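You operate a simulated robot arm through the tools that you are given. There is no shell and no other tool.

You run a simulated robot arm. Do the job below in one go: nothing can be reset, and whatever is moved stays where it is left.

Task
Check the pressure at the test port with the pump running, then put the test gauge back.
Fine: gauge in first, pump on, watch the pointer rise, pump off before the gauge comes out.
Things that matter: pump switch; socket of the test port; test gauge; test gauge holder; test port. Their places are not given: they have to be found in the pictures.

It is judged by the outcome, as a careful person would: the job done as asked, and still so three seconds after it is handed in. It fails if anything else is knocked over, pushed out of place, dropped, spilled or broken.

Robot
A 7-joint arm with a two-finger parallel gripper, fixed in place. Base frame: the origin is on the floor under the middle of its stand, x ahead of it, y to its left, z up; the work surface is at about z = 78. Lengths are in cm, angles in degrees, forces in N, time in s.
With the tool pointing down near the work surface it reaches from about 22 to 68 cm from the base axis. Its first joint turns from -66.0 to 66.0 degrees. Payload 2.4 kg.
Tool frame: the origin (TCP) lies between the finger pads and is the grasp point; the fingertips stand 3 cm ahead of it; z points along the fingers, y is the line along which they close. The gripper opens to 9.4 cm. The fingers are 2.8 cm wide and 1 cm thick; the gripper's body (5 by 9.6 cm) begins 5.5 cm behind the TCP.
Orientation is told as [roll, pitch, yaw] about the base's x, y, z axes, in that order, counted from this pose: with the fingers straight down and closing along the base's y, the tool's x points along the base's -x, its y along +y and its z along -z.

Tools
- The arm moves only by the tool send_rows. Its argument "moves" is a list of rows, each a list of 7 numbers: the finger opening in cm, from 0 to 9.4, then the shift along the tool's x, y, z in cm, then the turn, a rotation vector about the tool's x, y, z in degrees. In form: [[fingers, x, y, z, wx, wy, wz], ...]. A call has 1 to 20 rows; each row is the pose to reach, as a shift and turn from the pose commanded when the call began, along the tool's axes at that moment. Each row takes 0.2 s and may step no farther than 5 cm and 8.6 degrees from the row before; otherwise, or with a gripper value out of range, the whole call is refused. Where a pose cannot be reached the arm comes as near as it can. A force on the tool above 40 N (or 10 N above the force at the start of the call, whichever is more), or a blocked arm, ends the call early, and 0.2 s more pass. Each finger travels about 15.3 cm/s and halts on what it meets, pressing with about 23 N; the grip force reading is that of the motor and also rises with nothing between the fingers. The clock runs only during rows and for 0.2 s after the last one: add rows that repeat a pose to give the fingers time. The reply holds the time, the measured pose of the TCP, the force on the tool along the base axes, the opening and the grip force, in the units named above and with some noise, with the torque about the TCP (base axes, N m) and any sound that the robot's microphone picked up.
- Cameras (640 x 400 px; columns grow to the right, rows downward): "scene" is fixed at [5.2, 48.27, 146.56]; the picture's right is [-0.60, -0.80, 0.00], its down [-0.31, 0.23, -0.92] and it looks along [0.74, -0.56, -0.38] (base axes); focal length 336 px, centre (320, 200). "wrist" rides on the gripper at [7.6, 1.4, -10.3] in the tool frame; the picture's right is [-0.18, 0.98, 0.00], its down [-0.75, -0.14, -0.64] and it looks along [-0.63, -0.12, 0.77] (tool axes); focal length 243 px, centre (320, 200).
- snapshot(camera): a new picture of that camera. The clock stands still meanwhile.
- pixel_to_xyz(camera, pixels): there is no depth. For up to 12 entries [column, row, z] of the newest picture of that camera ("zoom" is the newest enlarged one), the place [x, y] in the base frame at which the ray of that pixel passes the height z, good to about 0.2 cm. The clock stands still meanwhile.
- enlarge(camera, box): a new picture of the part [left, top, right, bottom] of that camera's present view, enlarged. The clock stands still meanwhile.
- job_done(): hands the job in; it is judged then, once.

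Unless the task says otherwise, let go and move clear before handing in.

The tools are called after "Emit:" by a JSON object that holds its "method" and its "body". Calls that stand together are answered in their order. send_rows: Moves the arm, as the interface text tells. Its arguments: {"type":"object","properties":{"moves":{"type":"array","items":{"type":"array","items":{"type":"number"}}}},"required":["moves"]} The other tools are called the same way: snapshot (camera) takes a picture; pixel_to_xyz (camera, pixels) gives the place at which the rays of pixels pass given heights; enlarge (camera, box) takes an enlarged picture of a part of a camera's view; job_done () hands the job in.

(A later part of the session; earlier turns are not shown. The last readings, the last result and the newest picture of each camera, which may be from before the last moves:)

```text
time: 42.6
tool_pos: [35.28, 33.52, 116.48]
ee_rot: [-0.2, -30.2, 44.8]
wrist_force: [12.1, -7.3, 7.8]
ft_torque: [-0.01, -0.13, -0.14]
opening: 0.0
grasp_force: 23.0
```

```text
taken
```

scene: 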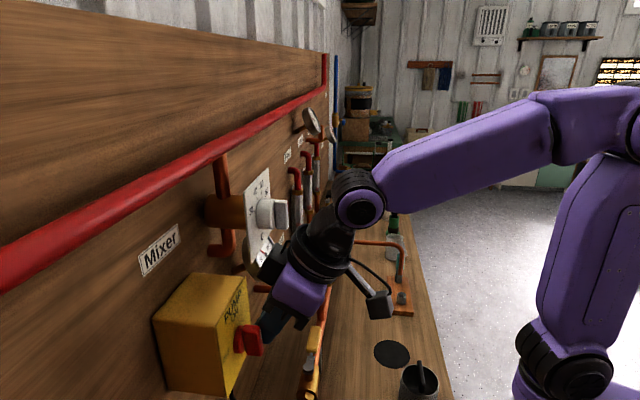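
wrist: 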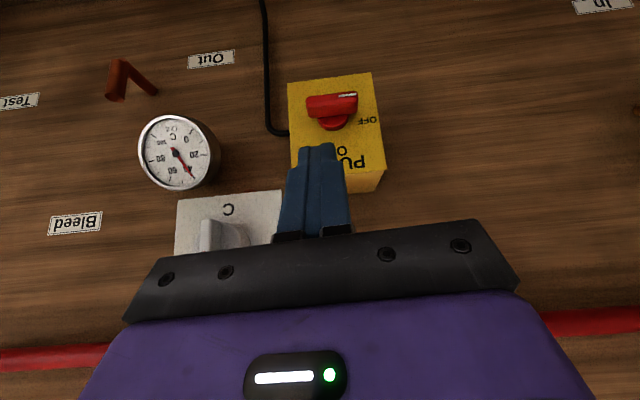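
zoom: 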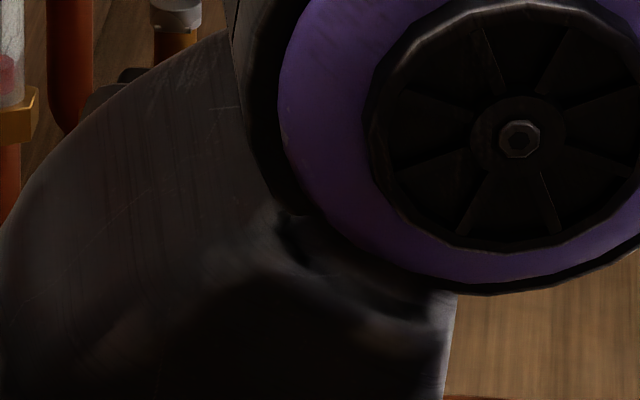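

The arm hides the gauge from here. I'll press 0.1 cm more to make sure the knob is at its ON stop.

Emit:
{"method": "send_rows", "body": {"moves": [[0, 0, 0.06, 0, 0, 0, 0], [0, 0, 0.12, 0, 0, 0, 0], [0, 0, 0.12, 0, 0, 0, 0]]}}

Emit:
{"method": "enlarge", "body": {"camera": "wrist", "box": [280, 100, 440, 230]}}

```text
time: 43.4
tool_pos: [35.22, 33.46, 116.59]
ee_rot: [-0.3, -30.2, 44.7]
wrist_force: [22.1, -17.4, 12.0]
ft_torque: [-0.06, -0.29, -0.24]
opening: 0.02
grasp_force: 22.9
```

```text
3.08 times, centred on (360, 165) of wrist
```

zoom: 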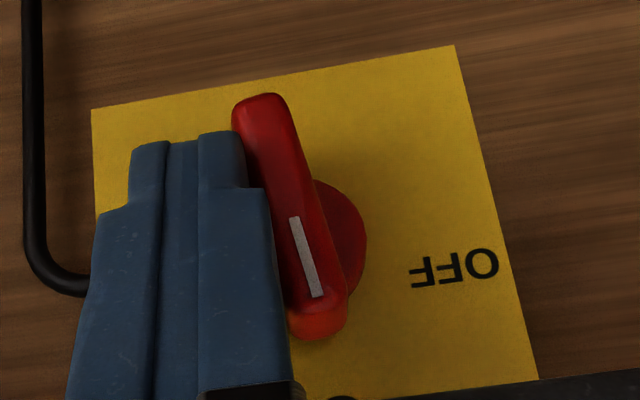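

The force rose to 28 N with no further motion, so the knob rests against its ON stop, upright. I'll take the fingers off it and back away.

Emit:
{"method": "send_rows", "body": {"moves": [[0, 0, -0.5, 0, 0, 0, 0], [0, 0.87, -1.2, -0.5, 0, 0, 0], [0, 3.03, -1.5, -1.75, 0, 0, 0], [0, 1.53, -1.5, -4.35, 0, 0, 0], [0, 1.33, -1.5, -7.7, 0, 0, 0], [0, 0.7, -4.5, -10.8, 0, 0, 0], [0, 0.7, -4.5, -10.8, 0, 0, 0]]}}

Emit:
{"method": "snapshot", "body": {"camera": "wrist"}}

Emit:
{"method": "snapshot", "body": {"camera": "scene"}}

Emit:
{"method": "enlarge", "body": {"camera": "scene", "box": [200, 260, 320, 380]}}

```text
time: 45.0
tool_pos: [33.83, 26.16, 125.41]
ee_rot: [-0.1, -29.9, 44.9]
wrist_force: [-0.1, 1.4, 0.7]
ft_torque: [-0.01, 0.0, 0.01]
opening: 0.01
grasp_force: 22.9
```

```text
taken
```

wrist: 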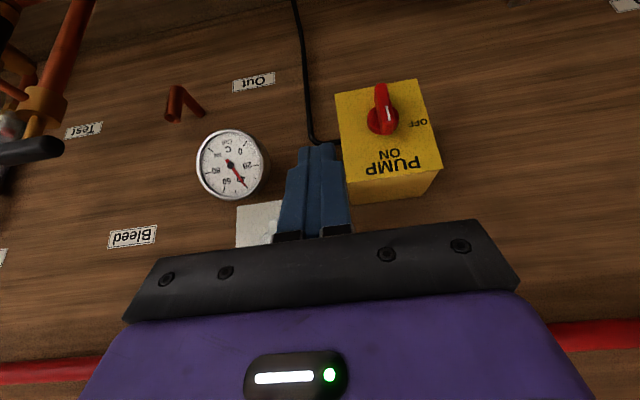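

```text
taken
```

scene: 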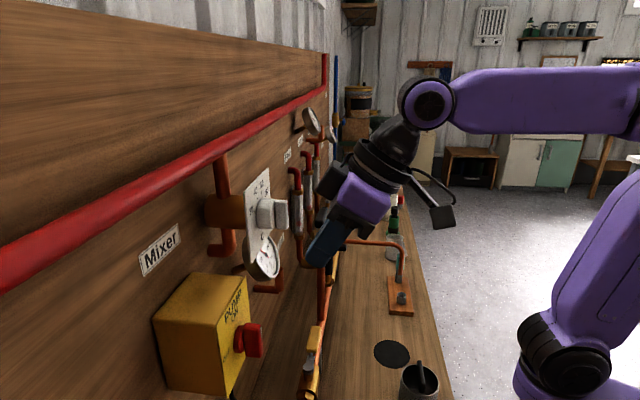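

```text
3.33 times, centred on (260, 320) of scene
```

zoom: 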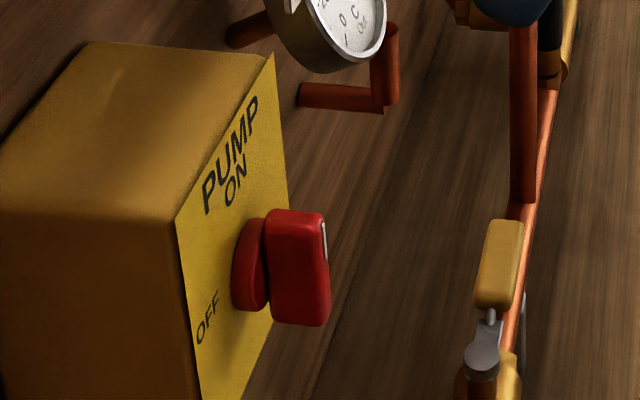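

The knob stands upright at ON. The test gauge should lie just left of the wrist frame near (-49,88), so I'll try an enlarged view at that edge.

Emit:
{"method": "enlarge", "body": {"camera": "wrist", "box": [0, 48, 2, 128]}}

Emit:
{"method": "enlarge", "body": {"camera": "scene", "box": [318, 200, 366, 240]}}

```text
5.00 times, centred on (1, 88) of wrist
```

zoom: 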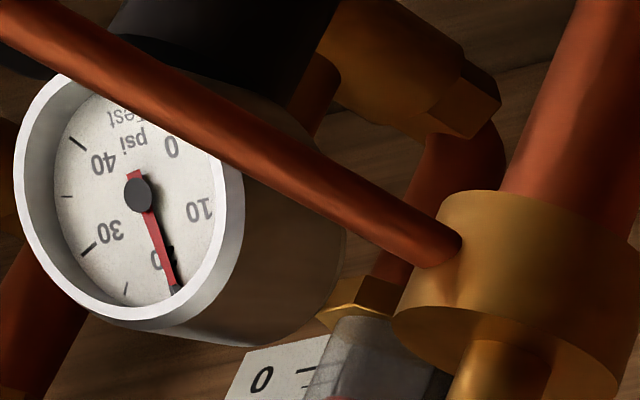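

```text
10.00 times, centred on (342, 220) of scene
```

zoom: 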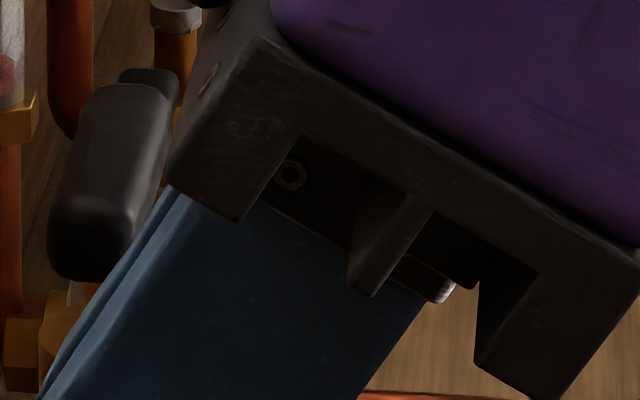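

The needle is at about 19–20 psi now, up from about 15 with the pump off. I'll wait two seconds and look again to see whether it still rises.

Emit:
{"method": "send_rows", "body": {"moves": [[0, 0, 0, 0, 0, 0, 0], [0, 0, 0, 0, 0, 0, 0], [0, 0, 0, 0, 0, 0, 0], [0, 0, 0, 0, 0, 0, 0], [0, 0, 0, 0, 0, 0, 0], [0, 0, 0, 0, 0, 0, 0], [0, 0, 0, 0, 0, 0, 0], [0, 0, 0, 0, 0, 0, 0], [0, 0, 0, 0, 0, 0, 0], [0, 0, 0, 0, 0, 0, 0]]}}

Emit:
{"method": "enlarge", "body": {"camera": "wrist", "box": [0, 48, 2, 128]}}

```text
time: 47.2
tool_pos: [33.89, 26.27, 125.37]
ee_rot: [-0.2, -30.0, 45.0]
wrist_force: [-0.1, -0.3, -0.6]
ft_torque: [-0.01, 0.0, 0.03]
opening: 0.0
grasp_force: 23.0
```

```text
5.00 times, centred on (1, 88) of wrist
```

zoom: 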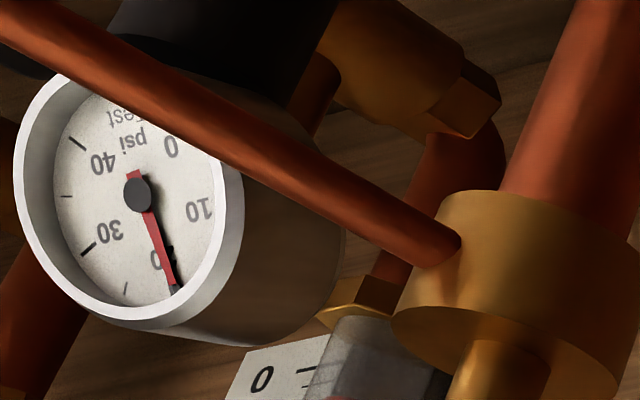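

The needle holds at about 19.4 psi, against roughly 16 before. I'll also look at the flow tubes and the knob to judge whether the pump is really running.

Emit:
{"method": "enlarge", "body": {"camera": "scene", "box": [280, 150, 340, 260]}}

Emit:
{"method": "enlarge", "body": {"camera": "wrist", "box": [330, 70, 450, 200]}}

Emit:
{"method": "enlarge", "body": {"camera": "scene", "box": [160, 394, 480, 400]}}

```text
3.64 times, centred on (310, 205) of scene
```

zoom: 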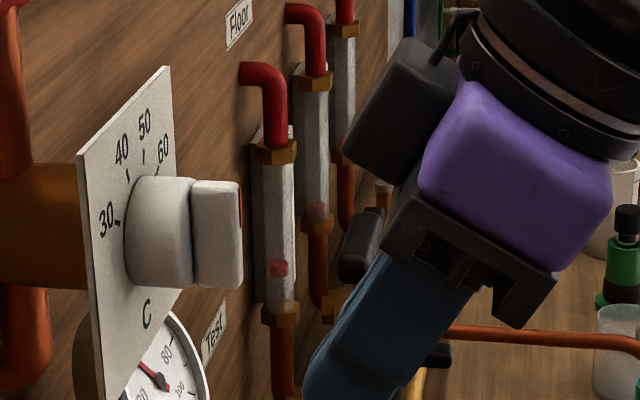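

```text
3.08 times, centred on (390, 135) of wrist
```

zoom: 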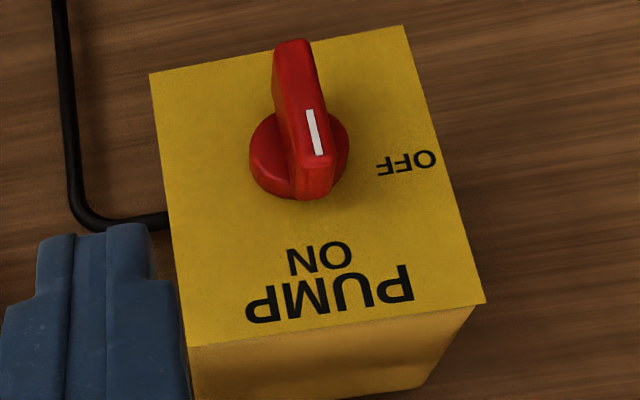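

```text
2.00 times, centred on (320, 397) of scene
```

zoom: 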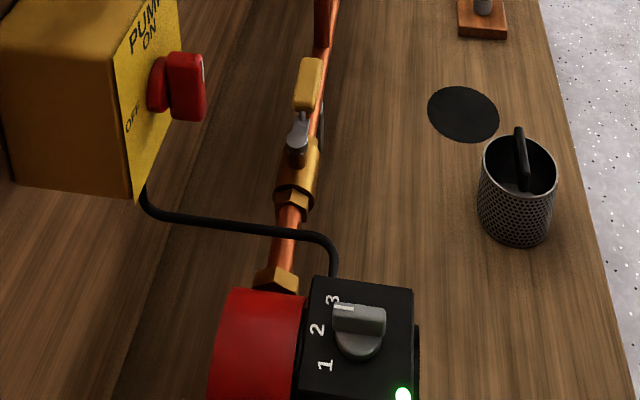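

The knob points to ON, the pump's lamp now glows green at zoom (403,395) where it was dark before, and a flow float has lifted — so the pump runs and the pressure rose from about 16 to about 19.4 psi. Now I'll switch it off: I come back to the right of the upright bar to sweep its upper end left.

Emit:
{"method": "send_rows", "body": {"moves": [[0, 0.24, 1.15, 2.09, 0, 0, 0], [0, 0.49, 2.3, 4.18, 0, 0, 0], [0, 0.74, 3.44, 6.27, 0, 0, 0], [0, 0.74, 3.44, 6.27, 0, 0, 0]]}}

Emit:
{"method": "enlarge", "body": {"camera": "wrist", "box": [260, 60, 420, 200]}}

Emit:
{"method": "enlarge", "body": {"camera": "scene", "box": [200, 260, 320, 380]}}

```text
time: 48.2
tool_pos: [33.2, 30.54, 119.52]
ee_rot: [-0.2, -30.0, 44.8]
wrist_force: [0.1, 0.2, -0.6]
ft_torque: [-0.02, 0.01, 0.01]
opening: 0.0
grasp_force: 23.2
```

```text
2.86 times, centred on (340, 130) of wrist
```

zoom: 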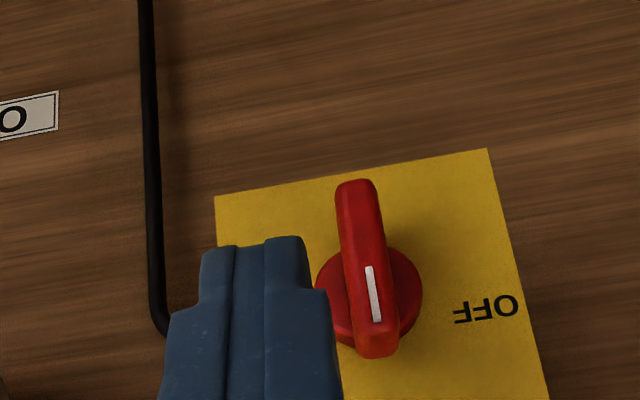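

```text
3.33 times, centred on (260, 320) of scene
```

zoom: 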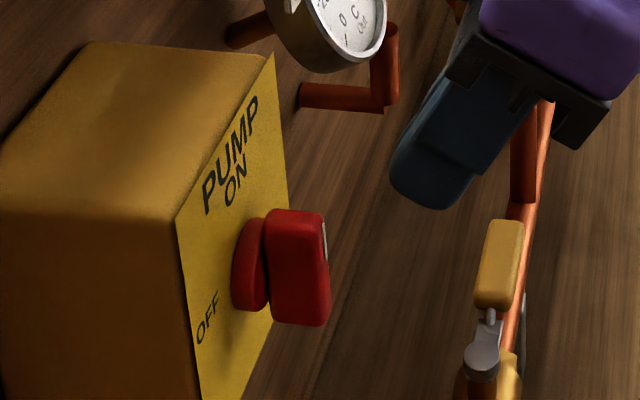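

The fingers are right of the upright bar with about 0.8 cm to spare. I'll advance beside its upper half.

Emit:
{"method": "send_rows", "body": {"moves": [[0, -1.45, -0.1, 1.07, 0, 0, 0], [0, -2.9, -0.1, 2.14, 0, 0, 0], [0, -2.9, -0.1, 2.14, 0, 0, 0]]}}

Emit:
{"method": "enlarge", "body": {"camera": "wrist", "box": [260, 100, 420, 230]}}

Emit:
{"method": "enlarge", "body": {"camera": "scene", "box": [200, 260, 320, 380]}}

```text
time: 49.0
tool_pos: [35.99, 32.97, 119.18]
ee_rot: [-0.1, -30.1, 44.9]
wrist_force: [0.5, -0.6, -0.2]
ft_torque: [0.01, 0.02, -0.01]
opening: 0.0
grasp_force: 23.4
```

```text
3.08 times, centred on (340, 165) of wrist
```

zoom: 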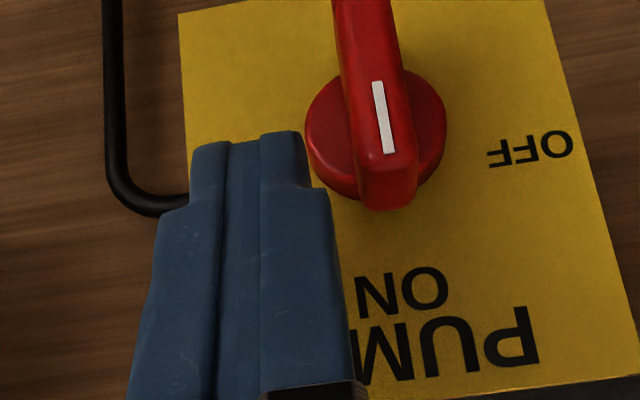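

```text
3.33 times, centred on (260, 320) of scene
```

zoom: 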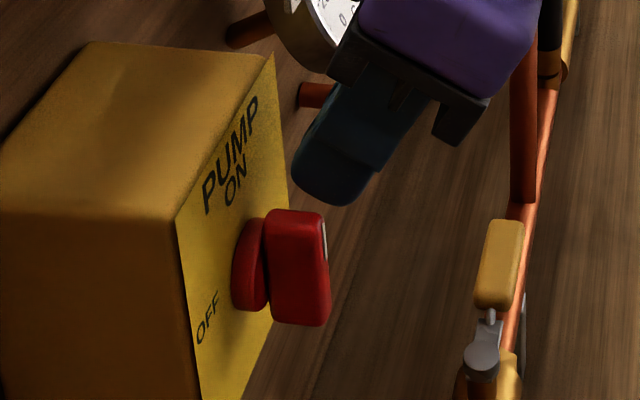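

The fingers are beside the bar's upper half on its right. I'll sweep left gently for the first half of the turn.

Emit:
{"method": "send_rows", "body": {"moves": [[0, 0, 0.5, 0, 0, 0, 0], [0, 0, 0.9, 0, 0, 0, 0], [0, 0, 1.3, 0, 0, 0, 0], [0, 0, 1.7, 0, 0, 0, 0], [0, 0, 2.1, 0, 0, 0, 0], [0, 0, 2.1, 0, 0, 0, 0]]}}

Emit:
{"method": "enlarge", "body": {"camera": "wrist", "box": [260, 100, 420, 230]}}

Emit:
{"method": "enlarge", "body": {"camera": "scene", "box": [200, 260, 320, 380]}}

```text
time: 50.4
tool_pos: [34.35, 34.35, 119.12]
ee_rot: [-0.1, -30.0, 45.0]
wrist_force: [-0.4, 0.7, -0.4]
ft_torque: [0.0, -0.01, -0.01]
opening: 0.01
grasp_force: 22.7
```

```text
3.08 times, centred on (340, 165) of wrist
```

zoom: 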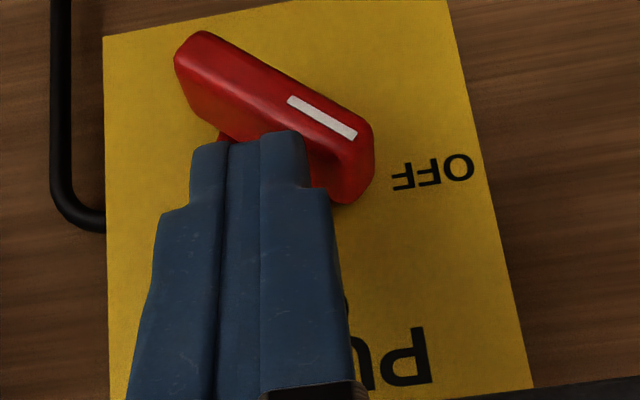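

```text
3.33 times, centred on (260, 320) of scene
```

zoom: 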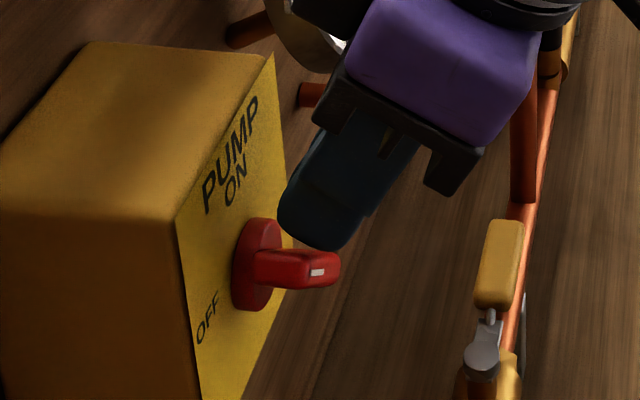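

The bar has turned more than half way back toward OFF with hardly any force. I'll carry on left over its end and then press it down level.

Emit:
{"method": "send_rows", "body": {"moves": [[0, 0, 0.4, 0, 0, 0, 0], [0, 0, 0.8, 0, 0, 0, 0], [0, 0, 1.2, 0, 0, 0, 0], [0, 0, 1.5, 0, 0, 0, 0], [0, 0.15, 1.5, 0.26, 0, 0, 0], [0, 0.3, 1.5, 0.52, 0, 0, 0], [0, 0.3, 1.5, 0.52, 0, 0, 0]]}}

Emit:
{"method": "enlarge", "body": {"camera": "wrist", "box": [260, 100, 420, 230]}}

Emit:
{"method": "enlarge", "body": {"camera": "scene", "box": [200, 260, 320, 380]}}

```text
time: 52.0
tool_pos: [33.31, 35.49, 118.6]
ee_rot: [-0.1, -30.1, 45.0]
wrist_force: [-0.5, 0.1, -0.8]
ft_torque: [0.0, -0.02, 0.0]
opening: 0.0
grasp_force: 23.0
```

```text
3.08 times, centred on (340, 165) of wrist
```

zoom: 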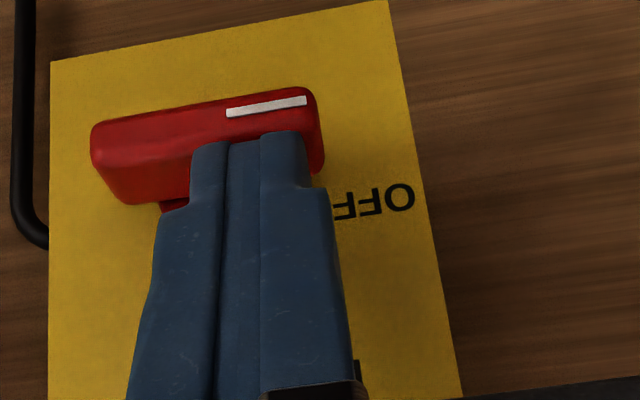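

```text
3.33 times, centred on (260, 320) of scene
```

zoom: 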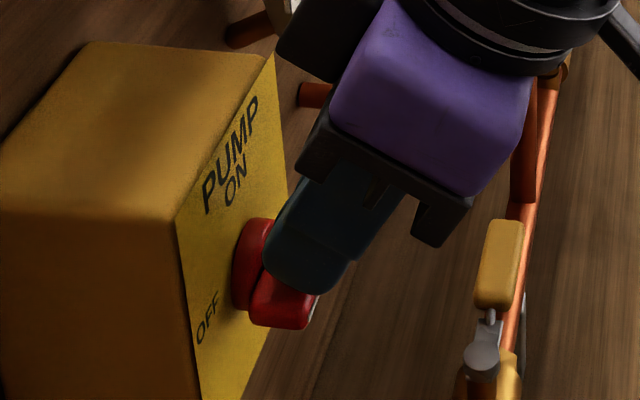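

The bar is level again with its stripe toward OFF and no force remains. I'll check the pump lamp.

Emit:
{"method": "enlarge", "body": {"camera": "scene", "box": [160, 394, 480, 400]}}

```text
2.00 times, centred on (320, 397) of scene
```

zoom: 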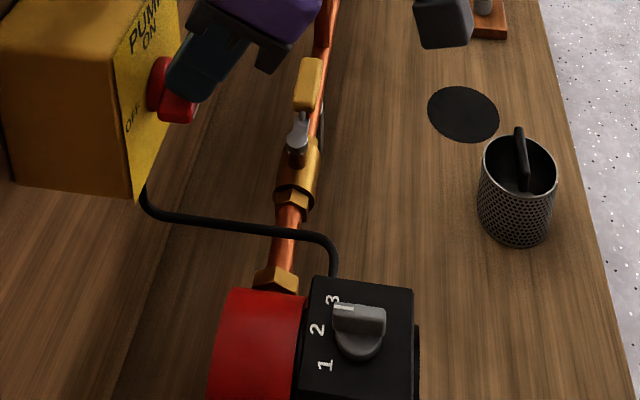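

The lamp is dark, so the pump is off. I'll lift off the knob and return to the earlier viewing spot to see the gauge.

Emit:
{"method": "send_rows", "body": {"moves": [[0, -0.5, 0, -0.87, 0, 0, 0], [0, 2.1, 0, -2.37, 0, 0, 0], [0, 3.7, 0, -5.6, 0, 0, 0], [0, 1.93, -2, -8.97, 0, 0, 0], [0, 1.93, -5, -8.97, 0, 0, 0], [0, 1.93, -6.94, -8.97, 0, 0, 0], [0, 1.93, -6.94, -8.97, 0, 0, 0]]}}

Emit:
{"method": "enlarge", "body": {"camera": "wrist", "box": [0, 48, 2, 128]}}

Emit:
{"method": "snapshot", "body": {"camera": "wrist"}}

Emit:
{"method": "snapshot", "body": {"camera": "scene"}}

```text
time: 53.6
tool_pos: [33.75, 26.13, 125.32]
ee_rot: [-0.1, -30.0, 45.0]
wrist_force: [0.4, 0.1, -0.8]
ft_torque: [0.0, -0.02, 0.0]
opening: 0.0
grasp_force: 23.6
```

```text
5.00 times, centred on (1, 88) of wrist
```

zoom: 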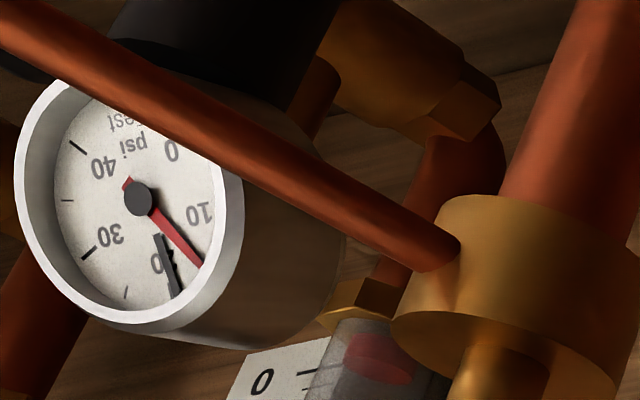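

```text
taken
```

wrist: 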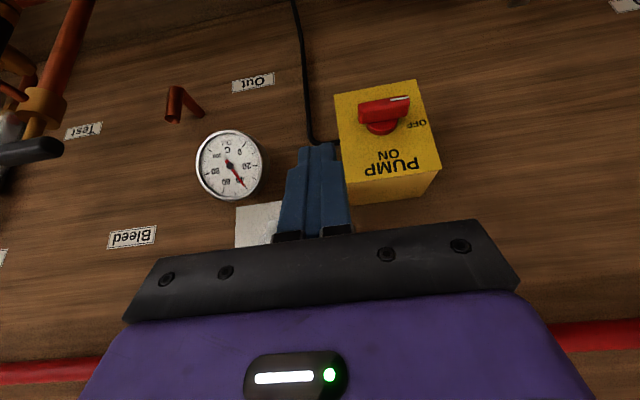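

```text
taken
```

scene: 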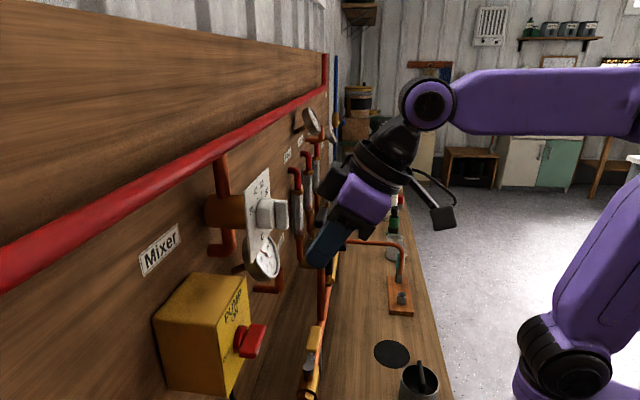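

With the pump off the red needle fell back to about 16 psi, while the grey drag hand stays at the 19.4 peak. The knob is level at OFF. Now I'll go back along the bench, above the Bleed pipe, to fetch the gauge.

Emit:
{"method": "send_rows", "body": {"moves": [[0, 1.33, -4.37, -0.77, 0, -4, 0], [0, 2.66, -8.74, -1.54, 0, -8, 0], [0, 3.99, -13.11, -2.31, 0, -12, 0], [0, 5.32, -17.48, -3.08, 0, -16, 0], [0, 6.65, -21.85, -3.85, 0, -20, 0], [0, 7.98, -26.22, -4.62, 0, -24, 0], [3, 9.31, -30.59, -5.39, 0, -28, 0], [6, 10.64, -34.96, -6.16, 0, -32, 0], [7.5, 11.97, -39.33, -6.93, 0, -36, 0], [7.5, 13.3, -43.7, -7.7, 0, -40, 0], [7.5, 13.3, -43.7, -7.7, 0, -40, 0]]}}

Emit:
{"method": "snapshot", "body": {"camera": "wrist"}}

Emit:
{"method": "snapshot", "body": {"camera": "scene"}}

```text
time: 56.0
tool_pos: [53.79, -15.57, 125.55]
ee_rot: [-0.5, -70.1, 45.4]
wrist_force: [0.2, 0.4, -0.2]
ft_torque: [0.01, 0.02, 0.0]
opening: 7.52
grasp_force: 0.1
```

```text
taken
```

wrist: 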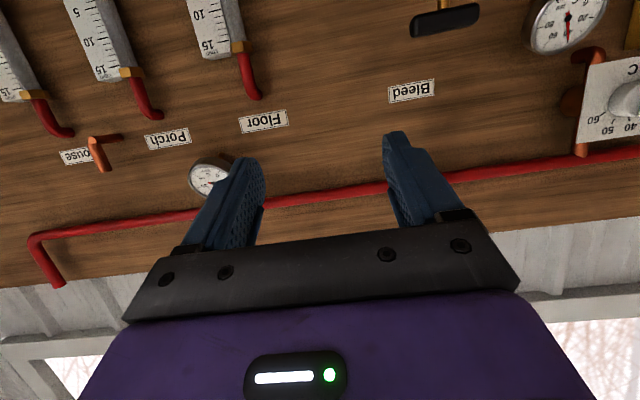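

```text
taken
```

scene: 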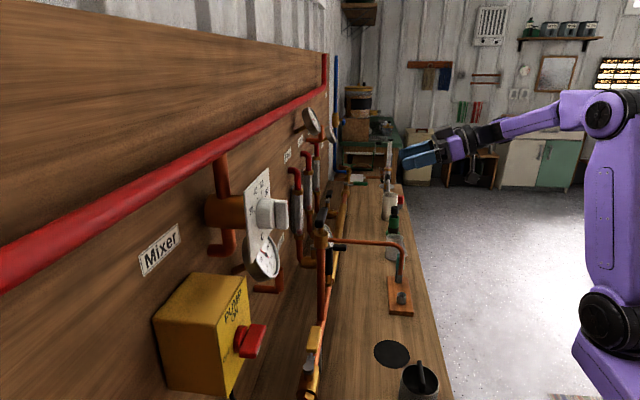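

The tool is back at n≈27, b≈49, tipped 20°. I'll descend straight to the grasp height in front of the gauge.

Emit:
{"method": "send_rows", "body": {"moves": [[7.5, 4.1, 0, 1.49, 0, 0, 0], [7.5, 8.2, 0, 2.98, 0, 0, 0], [7.5, 12.3, 0, 4.48, 0, 0, 0], [7.5, 16.4, 0, 5.97, 0, 0, 0], [7.5, 20.5, 0, 7.46, 0, 0, 0], [7.5, 24.8, 0, 9.03, 0, 0, 0], [7.5, 28.95, 0, 10.53, 0, 0, 0], [7.5, 28.95, 0, 10.53, 0, 0, 0]]}}

Emit:
{"method": "snapshot", "body": {"camera": "wrist"}}

Emit:
{"method": "enlarge", "body": {"camera": "wrist", "box": [280, 60, 380, 230]}}

```text
time: 57.8
tool_pos: [53.88, -15.45, 94.82]
ee_rot: [-0.5, -70.0, 45.4]
wrist_force: [0.7, -0.2, -0.4]
ft_torque: [0.04, -0.01, 0.02]
opening: 7.52
grasp_force: 0.0
```

```text
taken
```

wrist: 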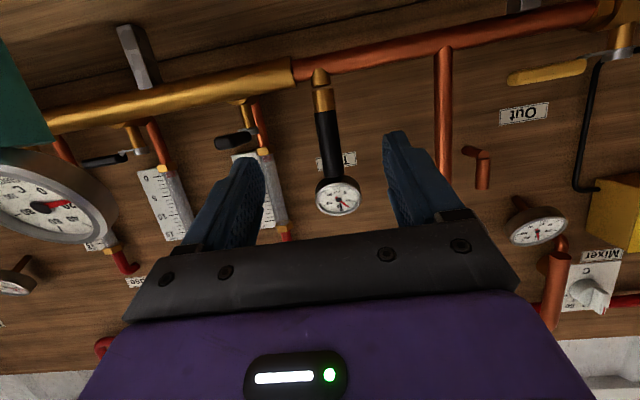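

```text
2.35 times, centred on (330, 145) of wrist
```

zoom: 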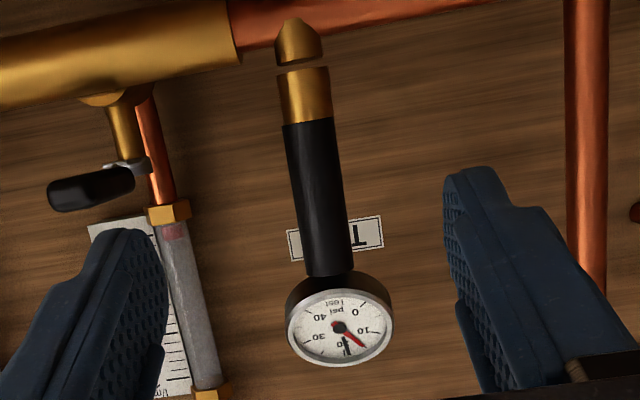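

The gauge stands as left, needle near 16 psi and the drag hand at its peak. I'll advance along the same line most of the way and recheck the alignment.

Emit:
{"method": "send_rows", "body": {"moves": [[7.5, -1.2, 0, 3.4, 0, 0, 0], [7.5, -2.4, -0.03, 6.8, 0, 0, 0], [7.5, -3.6, -0.05, 10.2, 0, 0, 0], [7.5, -4.9, -0.06, 13.6, 0, 0, 0], [7.5, -5.8, -0.07, 16.2, 0, 0, 0], [7.5, -6.57, -0.07, 18.41, 0, 0, 0], [7.5, -6.57, -0.07, 18.41, 0, 0, 0]]}}

Emit:
{"method": "enlarge", "body": {"camera": "wrist", "box": [240, 60, 400, 250]}}

Emit:
{"method": "enlarge", "body": {"camera": "scene", "box": [300, 190, 400, 290]}}

```text
time: 59.4
tool_pos: [67.86, -1.84, 94.51]
ee_rot: [-0.3, -70.0, 45.3]
wrist_force: [0.4, 0.3, -0.3]
ft_torque: [0.03, 0.01, -0.02]
opening: 7.49
grasp_force: 0.0
```

```text
2.11 times, centred on (320, 155) of wrist
```

zoom: 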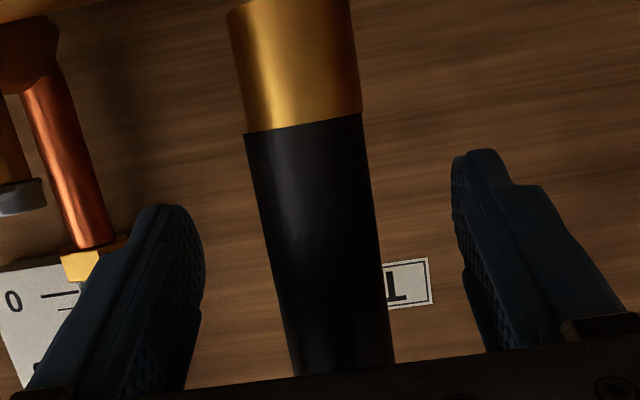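

```text
4.00 times, centred on (350, 240) of scene
```

zoom: 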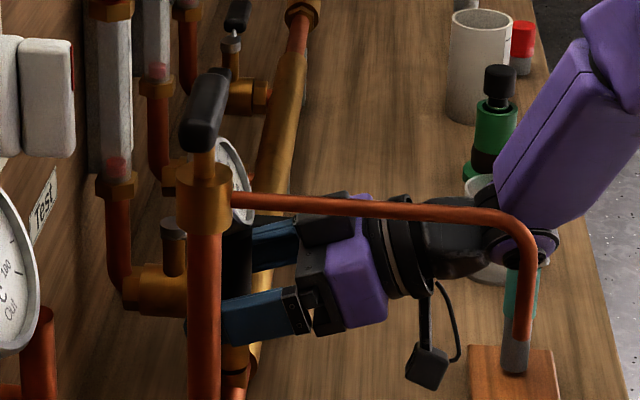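

The sleeve's centre projects to column 322.8 against 320, so it is 0.15 cm toward tool +y. I'll trim that and close on the sleeve.

Emit:
{"method": "send_rows", "body": {"moves": [[7.5, -0.1, 0.15, -0.03, 0, 0, 0], [5.5, -0.1, 0.15, -0.03, 0, 0, 0], [3.8, -0.1, 0.15, -0.03, 0, 0, 0], [2.5, -0.1, 0.15, -0.03, 0, 0, 0], [1.5, -0.1, 0.15, -0.03, 0, 0, 0], [1.5, -0.1, 0.15, -0.03, 0, 0, 0], [1.5, -0.1, 0.15, -0.03, 0, 0, 0]]}}

Emit:
{"method": "enlarge", "body": {"camera": "wrist", "box": [240, 0, 400, 120]}}

```text
time: 61.0
tool_pos: [67.86, -1.71, 94.6]
ee_rot: [-0.4, -70.0, 45.3]
wrist_force: [0.2, -0.5, -0.7]
ft_torque: [0.02, 0.01, -0.01]
opening: 3.14
grasp_force: 22.4
```

```text
3.33 times, centred on (320, 60) of wrist
```

zoom: 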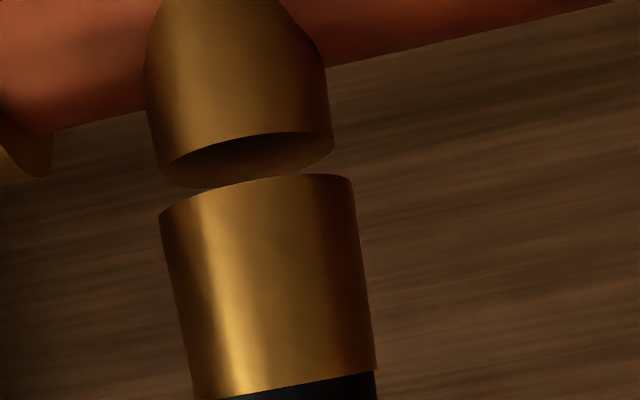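

The sleeve is gripped again (3.14 cm, 22.4 N). I'll lift the gauge straight up out of the socket, slowly at first.

Emit:
{"method": "send_rows", "body": {"moves": [[1.5, -0.24, 0, -0.09, 0, 0, 0], [1.5, -0.47, 0, -0.17, 0, 0, 0], [1.5, -0.94, 0, -0.34, 0, 0, 0], [1.5, -1.41, 0, -0.51, 0, 0, 0], [1.5, -2.35, 0, -0.86, 0, 0, 0], [1.5, -3.3, 0, -1.2, 0, 0, 0], [1.5, -4.7, 0, -1.71, 0, 0, 0], [1.5, -6.1, 0, -2.22, 0, 0, 0], [1.5, -6.1, 0, -2.22, 0, 0, 0]]}}

Emit:
{"method": "snapshot", "body": {"camera": "wrist"}}

Emit:
{"method": "enlarge", "body": {"camera": "scene", "box": [300, 190, 400, 290]}}

```text
time: 63.0
tool_pos: [67.62, -1.84, 100.99]
ee_rot: [-0.3, -70.0, 45.2]
wrist_force: [0.8, 0.3, -1.1]
ft_torque: [-0.02, -0.02, -0.01]
opening: 3.15
grasp_force: 22.8
```

```text
taken
```

wrist: 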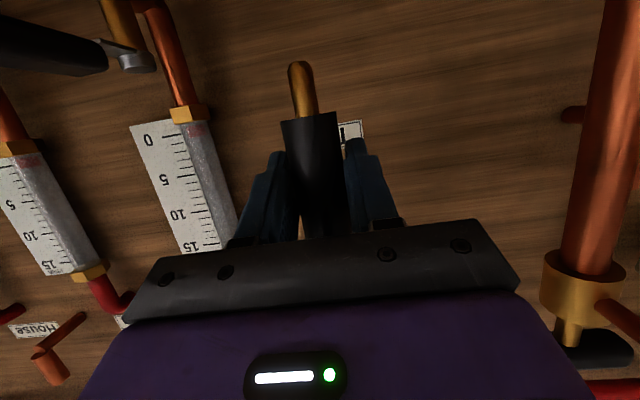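

```text
4.00 times, centred on (350, 240) of scene
```

zoom: 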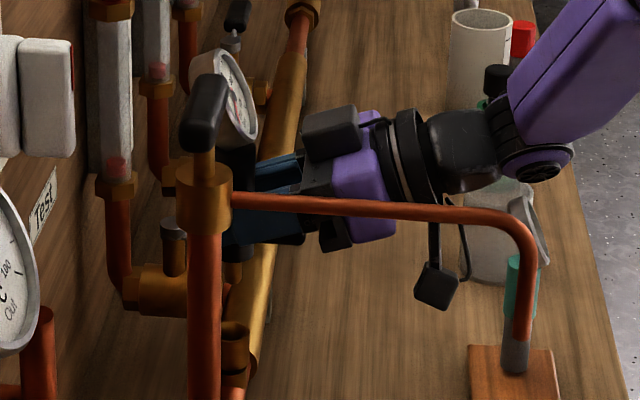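

The gauge is out and held straight. I'll carry it back over the bench to above its empty holder cup.

Emit:
{"method": "send_rows", "body": {"moves": [[1.5, 1.21, -0.57, -3.34, 0, 0, 0], [1.5, 2.43, -1.15, -6.67, 0, 0, 0], [1.5, 3.64, -1.72, -10.0, 0, 0, 0], [1.5, 4.85, -2.29, -13.35, 0, 0, 0], [1.5, 6.07, -2.87, -16.7, 0, 0, 0], [1.5, 7.28, -3.44, -20.02, 0, 0, 0], [1.5, 8.69, -3.44, -19.5, 0, 0, 0], [1.5, 10.1, -3.44, -19.0, 0, 0, 0], [1.5, 10.1, -3.44, -19.0, 0, 0, 0]]}}

Emit:
{"method": "snapshot", "body": {"camera": "wrist"}}

Emit:
{"method": "enlarge", "body": {"camera": "scene", "box": [340, 200, 460, 320]}}

```text
time: 65.0
tool_pos: [54.87, -19.26, 98.0]
ee_rot: [-0.4, -69.9, 45.3]
wrist_force: [0.6, -0.2, -1.3]
ft_torque: [-0.01, 0.0, -0.01]
opening: 3.16
grasp_force: 22.7
```

```text
taken
```

wrist: 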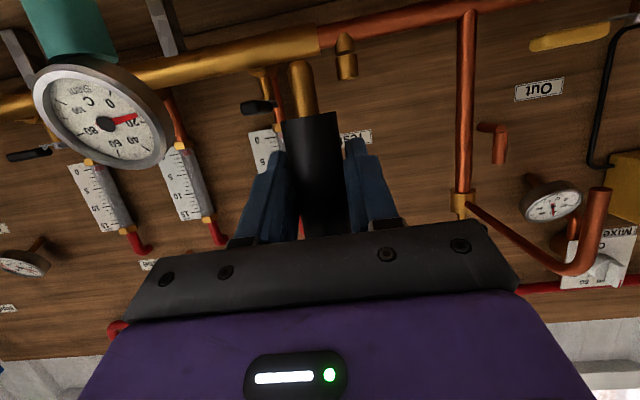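

```text
3.33 times, centred on (400, 260) of scene
```

zoom: 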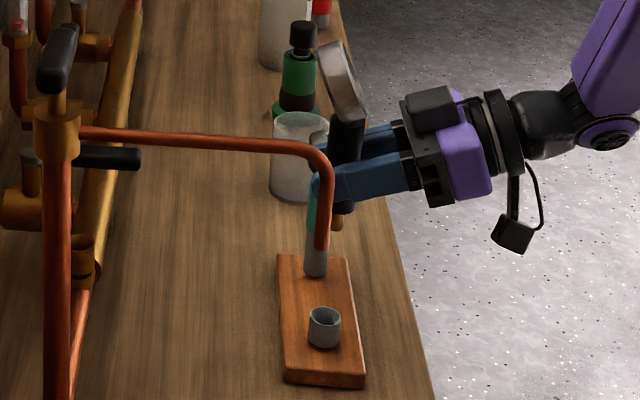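

The gauge hangs above the holder; the cup's rim is at scene zoom (325,315). I'll lower 6.5 cm, leaving the peg tip just above the cup, and check the alignment.

Emit:
{"method": "send_rows", "body": {"moves": [[1.5, 1.6, -0.02, 0.58, 0, 0, 0], [1.5, 3.2, -0.04, 1.16, 0, 0, 0], [1.5, 4.8, -0.05, 1.75, 0, 0, 0], [1.5, 6.1, -0.05, 2.22, 0, 0, 0], [1.5, 6.1, -0.05, 2.22, 0, 0, 0]]}}

Emit:
{"method": "snapshot", "body": {"camera": "wrist"}}

Emit:
{"method": "enlarge", "body": {"camera": "wrist", "box": [240, 0, 400, 120]}}

Emit:
{"method": "enlarge", "body": {"camera": "scene", "box": [370, 240, 430, 300]}}

```text
time: 66.2
tool_pos: [55.03, -19.41, 91.56]
ee_rot: [-0.4, -70.0, 45.2]
wrist_force: [-0.1, -1.0, -1.8]
ft_torque: [0.01, 0.04, 0.0]
opening: 3.15
grasp_force: 23.2
```

```text
taken
```

wrist: 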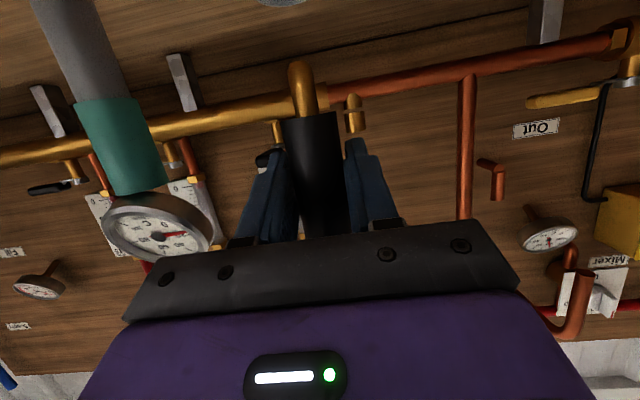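

```text
3.33 times, centred on (320, 60) of wrist
```

zoom: 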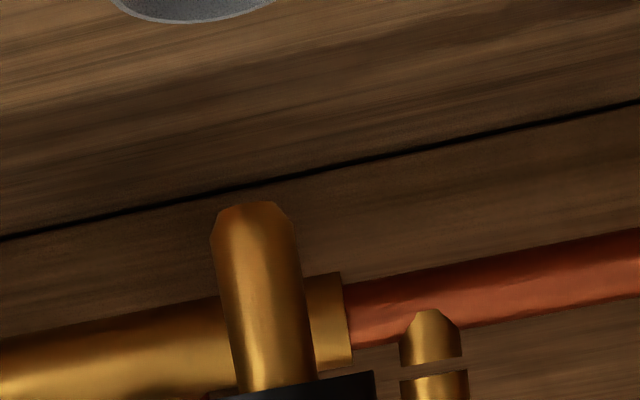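

```text
6.67 times, centred on (400, 270) of scene
```

zoom: 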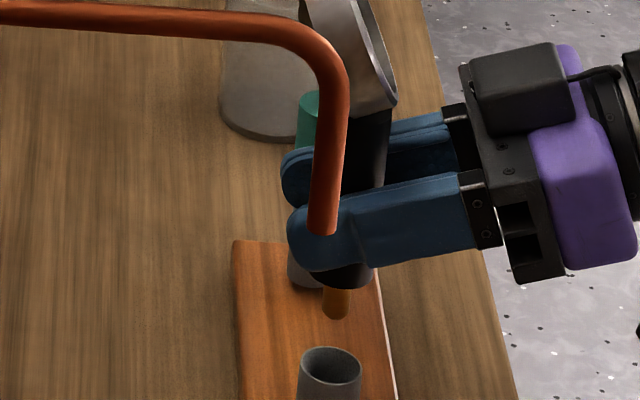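

In the scene view the peg is right above the cup allowing for perspective. I'll enlarge the wrist view past its top edge to see the cup rim fully and measure its centre.

Emit:
{"method": "enlarge", "body": {"camera": "wrist", "box": [230, 0, 350, 2]}}

Emit:
{"method": "pixel_to_xyz", "body": {"camera": "zoom", "pixels": [[320, 200, 83], [270, 170, 83], [270, 190, 83]]}}

```text
5.33 times, centred on (290, 1) of wrist
```

zoom: 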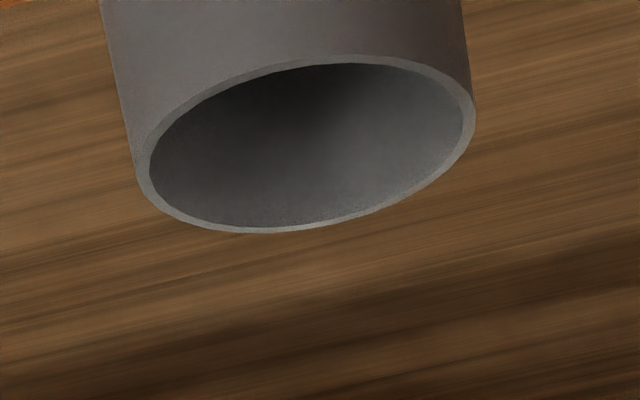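

```text
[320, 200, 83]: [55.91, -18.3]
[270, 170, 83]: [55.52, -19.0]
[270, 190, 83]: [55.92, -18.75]
```

The cup rim centre (zoom (305,144)) lies near (54.85,-19.1). I'll measure the peg tip the same way for a like-for-like comparison.

Emit:
{"method": "pixel_to_xyz", "body": {"camera": "wrist", "pixels": [[300.5, 60.9, 85.6], [300.5, 60.9, 85.4], [300.5, 60.9, 85.8], [308, 114, 88.0], [308, 114, 87.8]]}}

Emit:
{"method": "pixel_to_xyz", "body": {"camera": "zoom", "pixels": [[305, 144, 83], [305, 144, 82.8], [305, 144, 83.2]]}}

```text
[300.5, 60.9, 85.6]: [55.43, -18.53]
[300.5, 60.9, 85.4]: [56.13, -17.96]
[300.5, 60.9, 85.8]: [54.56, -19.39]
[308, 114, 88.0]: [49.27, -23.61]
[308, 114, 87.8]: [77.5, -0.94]
```

```text
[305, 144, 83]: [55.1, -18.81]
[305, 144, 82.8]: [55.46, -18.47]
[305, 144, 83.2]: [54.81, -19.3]
```

Peg tip and cup centre agree in b (52.29 against about 52.3) and in n within a millimetre. I'll lower so the peg enters the cup, watching the force.

Emit:
{"method": "send_rows", "body": {"moves": [[1.5, 0.75, 0, 0.27, 0, 0, 0], [1.5, 1.5, 0, 0.55, 0, 0, 0], [1.5, 2.25, 0, 0.82, 0, 0, 0], [1.5, 2.8, 0, 1.02, 0, 0, 0], [1.5, 3.3, 0, 1.2, 0, 0, 0], [1.5, 3.3, 0, 1.2, 0, 0, 0]]}}

Emit:
{"method": "enlarge", "body": {"camera": "wrist", "box": [240, 0, 400, 120]}}

Emit:
{"method": "enlarge", "body": {"camera": "scene", "box": [370, 250, 430, 310]}}

```text
time: 67.6
tool_pos: [54.98, -19.3, 88.16]
ee_rot: [-0.4, -70.0, 45.3]
wrist_force: [0.1, 0.4, -1.8]
ft_torque: [0.01, 0.02, 0.01]
opening: 3.16
grasp_force: 22.6
```

```text
3.33 times, centred on (320, 60) of wrist
```

zoom: 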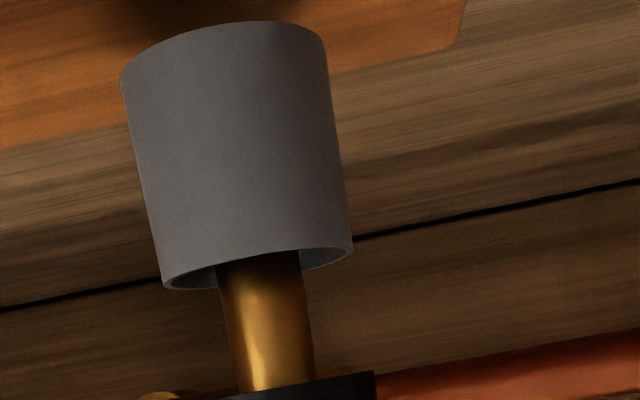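

```text
6.67 times, centred on (400, 280) of scene
```

zoom: 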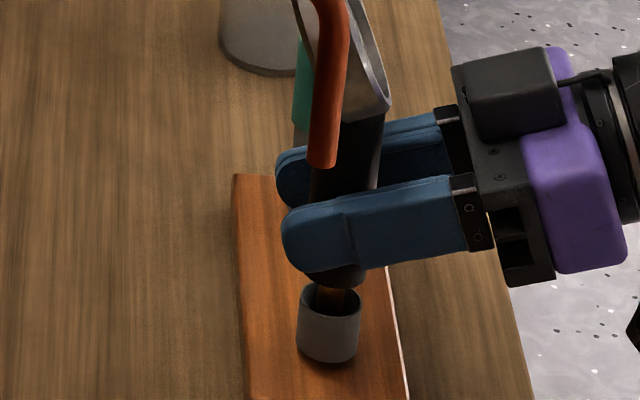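

The peg is inside the cup with no side force. I'll lower the remaining 1.4 cm or so gently.

Emit:
{"method": "send_rows", "body": {"moves": [[1.5, 0.4, 0, 0.15, 0, 0, 0], [1.5, 0.8, 0, 0.29, 0, 0, 0], [1.5, 1.1, 0, 0.4, 0, 0, 0], [1.5, 1.3, 0, 0.47, 0, 0, 0], [1.5, 1.3, 0, 0.47, 0, 0, 0]]}}

Emit:
{"method": "enlarge", "body": {"camera": "wrist", "box": [240, 0, 400, 120]}}

```text
time: 68.8
tool_pos: [55.06, -19.31, 86.76]
ee_rot: [-0.4, -70.0, 45.4]
wrist_force: [0.3, 0.4, -2.1]
ft_torque: [-0.03, 0.04, -0.01]
opening: 3.17
grasp_force: 23.4
```

```text
3.33 times, centred on (320, 60) of wrist
```

zoom: 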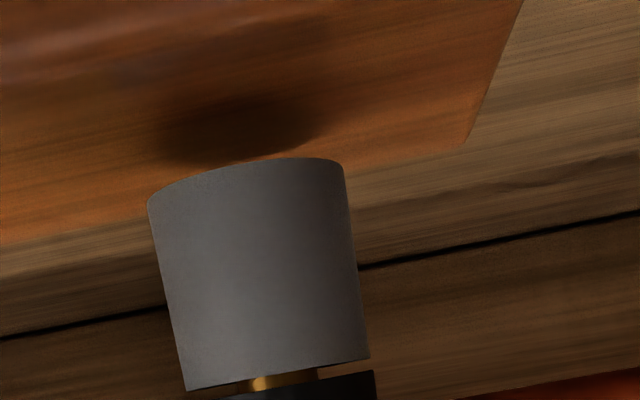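

Only a sliver of the peg shows at zoom (270,382). I'll go down in 0.1 cm steps until it rests.

Emit:
{"method": "send_rows", "body": {"moves": [[1.5, 0.1, 0, 0.035, 0, 0, 0], [1.5, 0.18, 0, 0.065, 0, 0, 0], [1.5, 0.18, 0, 0.065, 0, 0, 0]]}}

Emit:
{"method": "enlarge", "body": {"camera": "wrist", "box": [240, 0, 400, 120]}}

```text
time: 69.6
tool_pos: [55.04, -19.25, 86.66]
ee_rot: [-0.6, -70.1, 45.4]
wrist_force: [0.2, 0.1, 3.5]
ft_torque: [0.01, 0.02, 0.0]
opening: 3.17
grasp_force: 22.6
```

```text
3.33 times, centred on (320, 60) of wrist
```

zoom: 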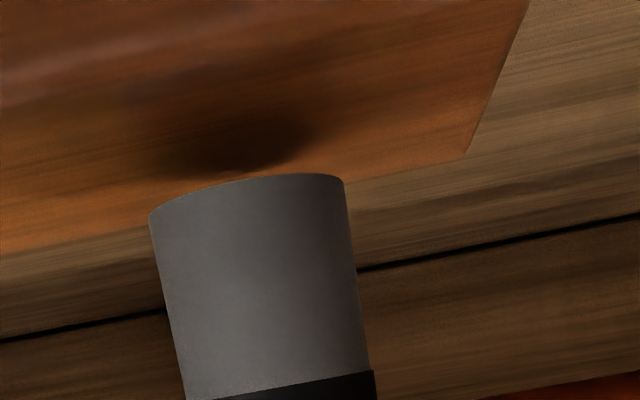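

The force turned to +3.5 N and the sleeve sits flush on the cup, so the gauge is home. I'll open the fingers.

Emit:
{"method": "send_rows", "body": {"moves": [[1.5, -0.04, 0, -0.015, 0, 0, 0], [3.6, -0.04, 0, -0.015, 0, 0, 0], [5.2, -0.04, 0, -0.015, 0, 0, 0], [7.0, -0.04, 0, -0.015, 0, 0, 0], [7.0, -0.04, 0, -0.015, 0, 0, 0]]}}

Emit:
{"method": "snapshot", "body": {"camera": "wrist"}}

Emit:
{"method": "enlarge", "body": {"camera": "scene", "box": [340, 200, 500, 340]}}

```text
time: 70.8
tool_pos: [55.04, -19.19, 86.57]
ee_rot: [-0.4, -70.0, 45.3]
wrist_force: [-0.7, -0.8, -0.4]
ft_torque: [-0.01, -0.01, -0.02]
opening: 6.99
grasp_force: 0.2
```

```text
taken
```

wrist: 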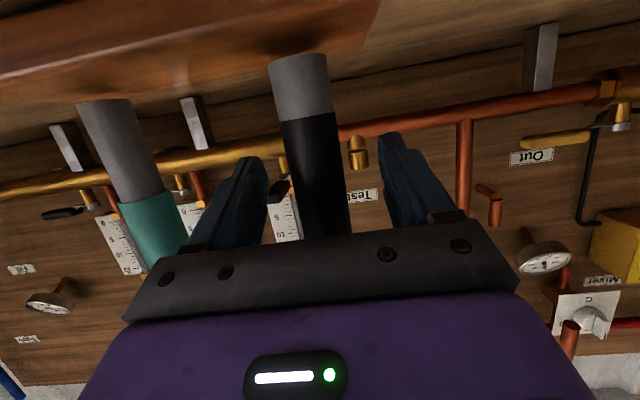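

```text
2.86 times, centred on (420, 270) of scene
```

zoom: 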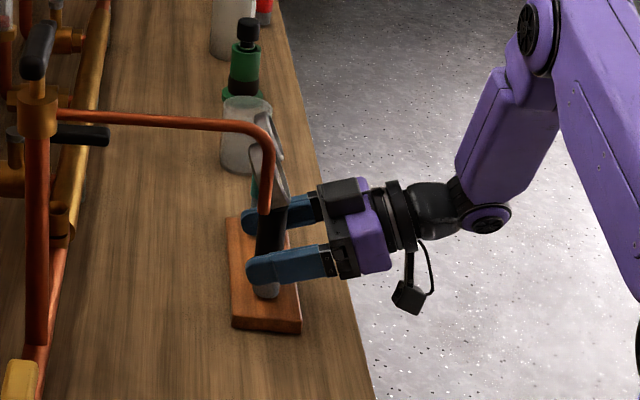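

The gauge stands freely in its holder as at the start, with no force on the open fingers. I'll back straight out toward the bench front.

Emit:
{"method": "send_rows", "body": {"moves": [[7.0, 0.68, 0, -1.88, 0, 0, 0], [7.0, 1.37, 0, -3.76, 0, 0, 0], [7.0, 2.39, 0, -6.58, 0, 0, 0], [7.0, 3.76, 0, -10.34, 0, 0, 0], [7.0, 5.13, 0, -14.1, 0, 0, 0], [7.0, 6.2, 0, -17.0, 0, 0, 0], [7.0, 6.2, 0, -17.0, 0, 0, 0]]}}

Emit:
{"method": "snapshot", "body": {"camera": "wrist"}}

Emit:
{"method": "snapshot", "body": {"camera": "scene"}}

Emit:
{"method": "enlarge", "body": {"camera": "scene", "box": [160, 394, 480, 400]}}

```text
time: 72.4
tool_pos: [42.21, -32.0, 86.61]
ee_rot: [-0.3, -70.1, 45.1]
wrist_force: [-0.1, -0.1, -0.8]
ft_torque: [0.0, 0.02, 0.01]
opening: 7.0
grasp_force: 0.1
```

```text
taken
```

wrist: 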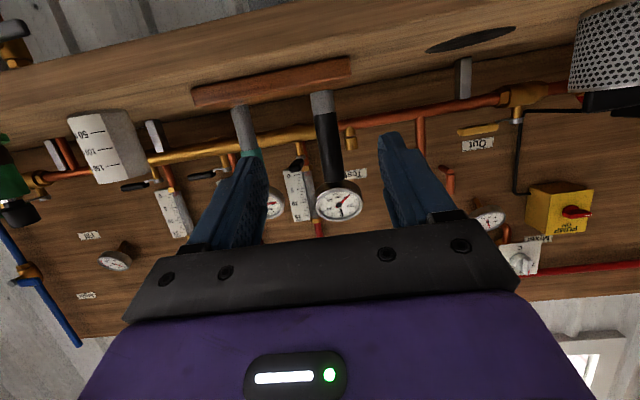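

```text
taken
```

scene: 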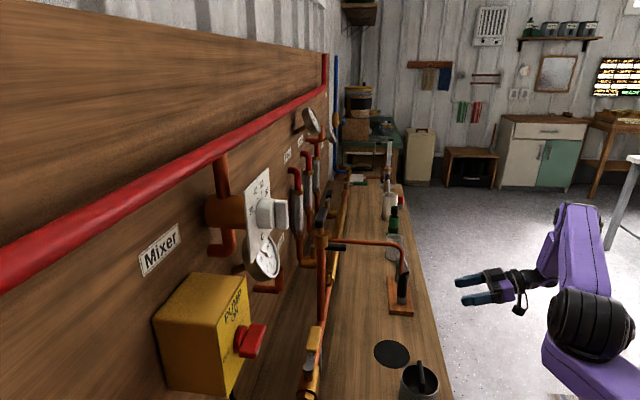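

```text
2.00 times, centred on (320, 397) of scene
```

zoom: 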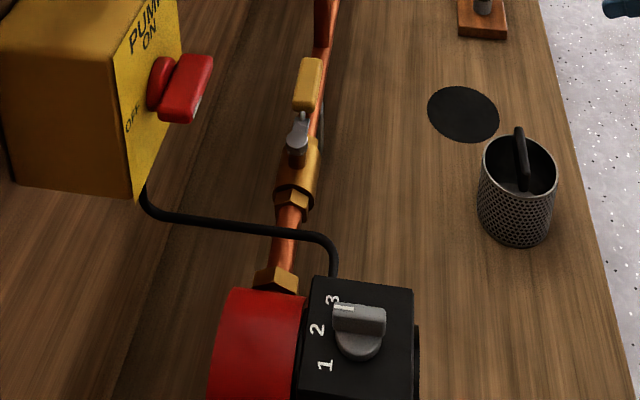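

Pump lamp dark, knob at OFF, and the gauge back in the holder. I'll do a last close check of the gauge, mixer and pump before handing in.

Emit:
{"method": "enlarge", "body": {"camera": "wrist", "box": [220, 50, 400, 230]}}

Emit:
{"method": "enlarge", "body": {"camera": "wrist", "box": [440, 130, 620, 290]}}

Emit:
{"method": "enlarge", "body": {"camera": "scene", "box": [180, 150, 340, 310]}}

```text
2.22 times, centred on (310, 140) of wrist
```

zoom: 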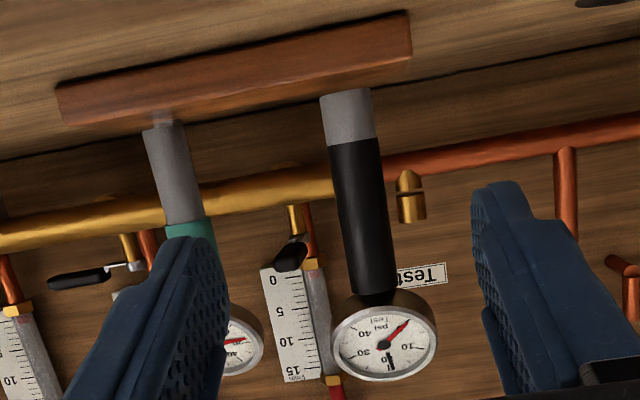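

```text
2.50 times, centred on (530, 210) of wrist
```

zoom: 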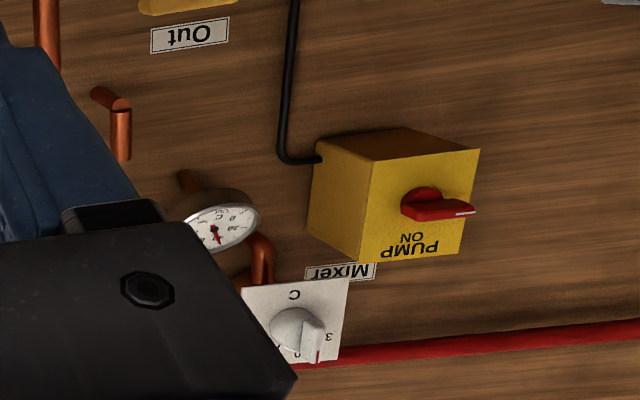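

```text
2.50 times, centred on (260, 230) of scene
```

zoom: 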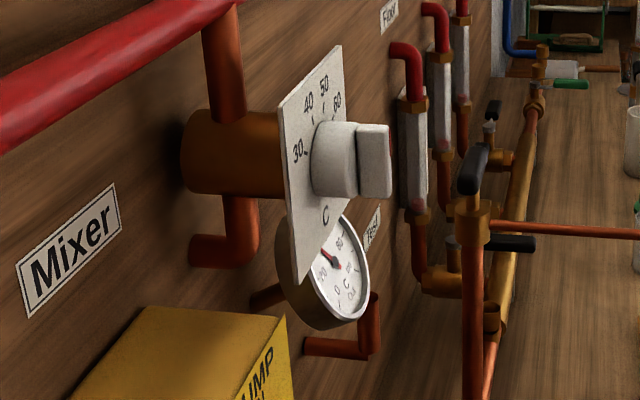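

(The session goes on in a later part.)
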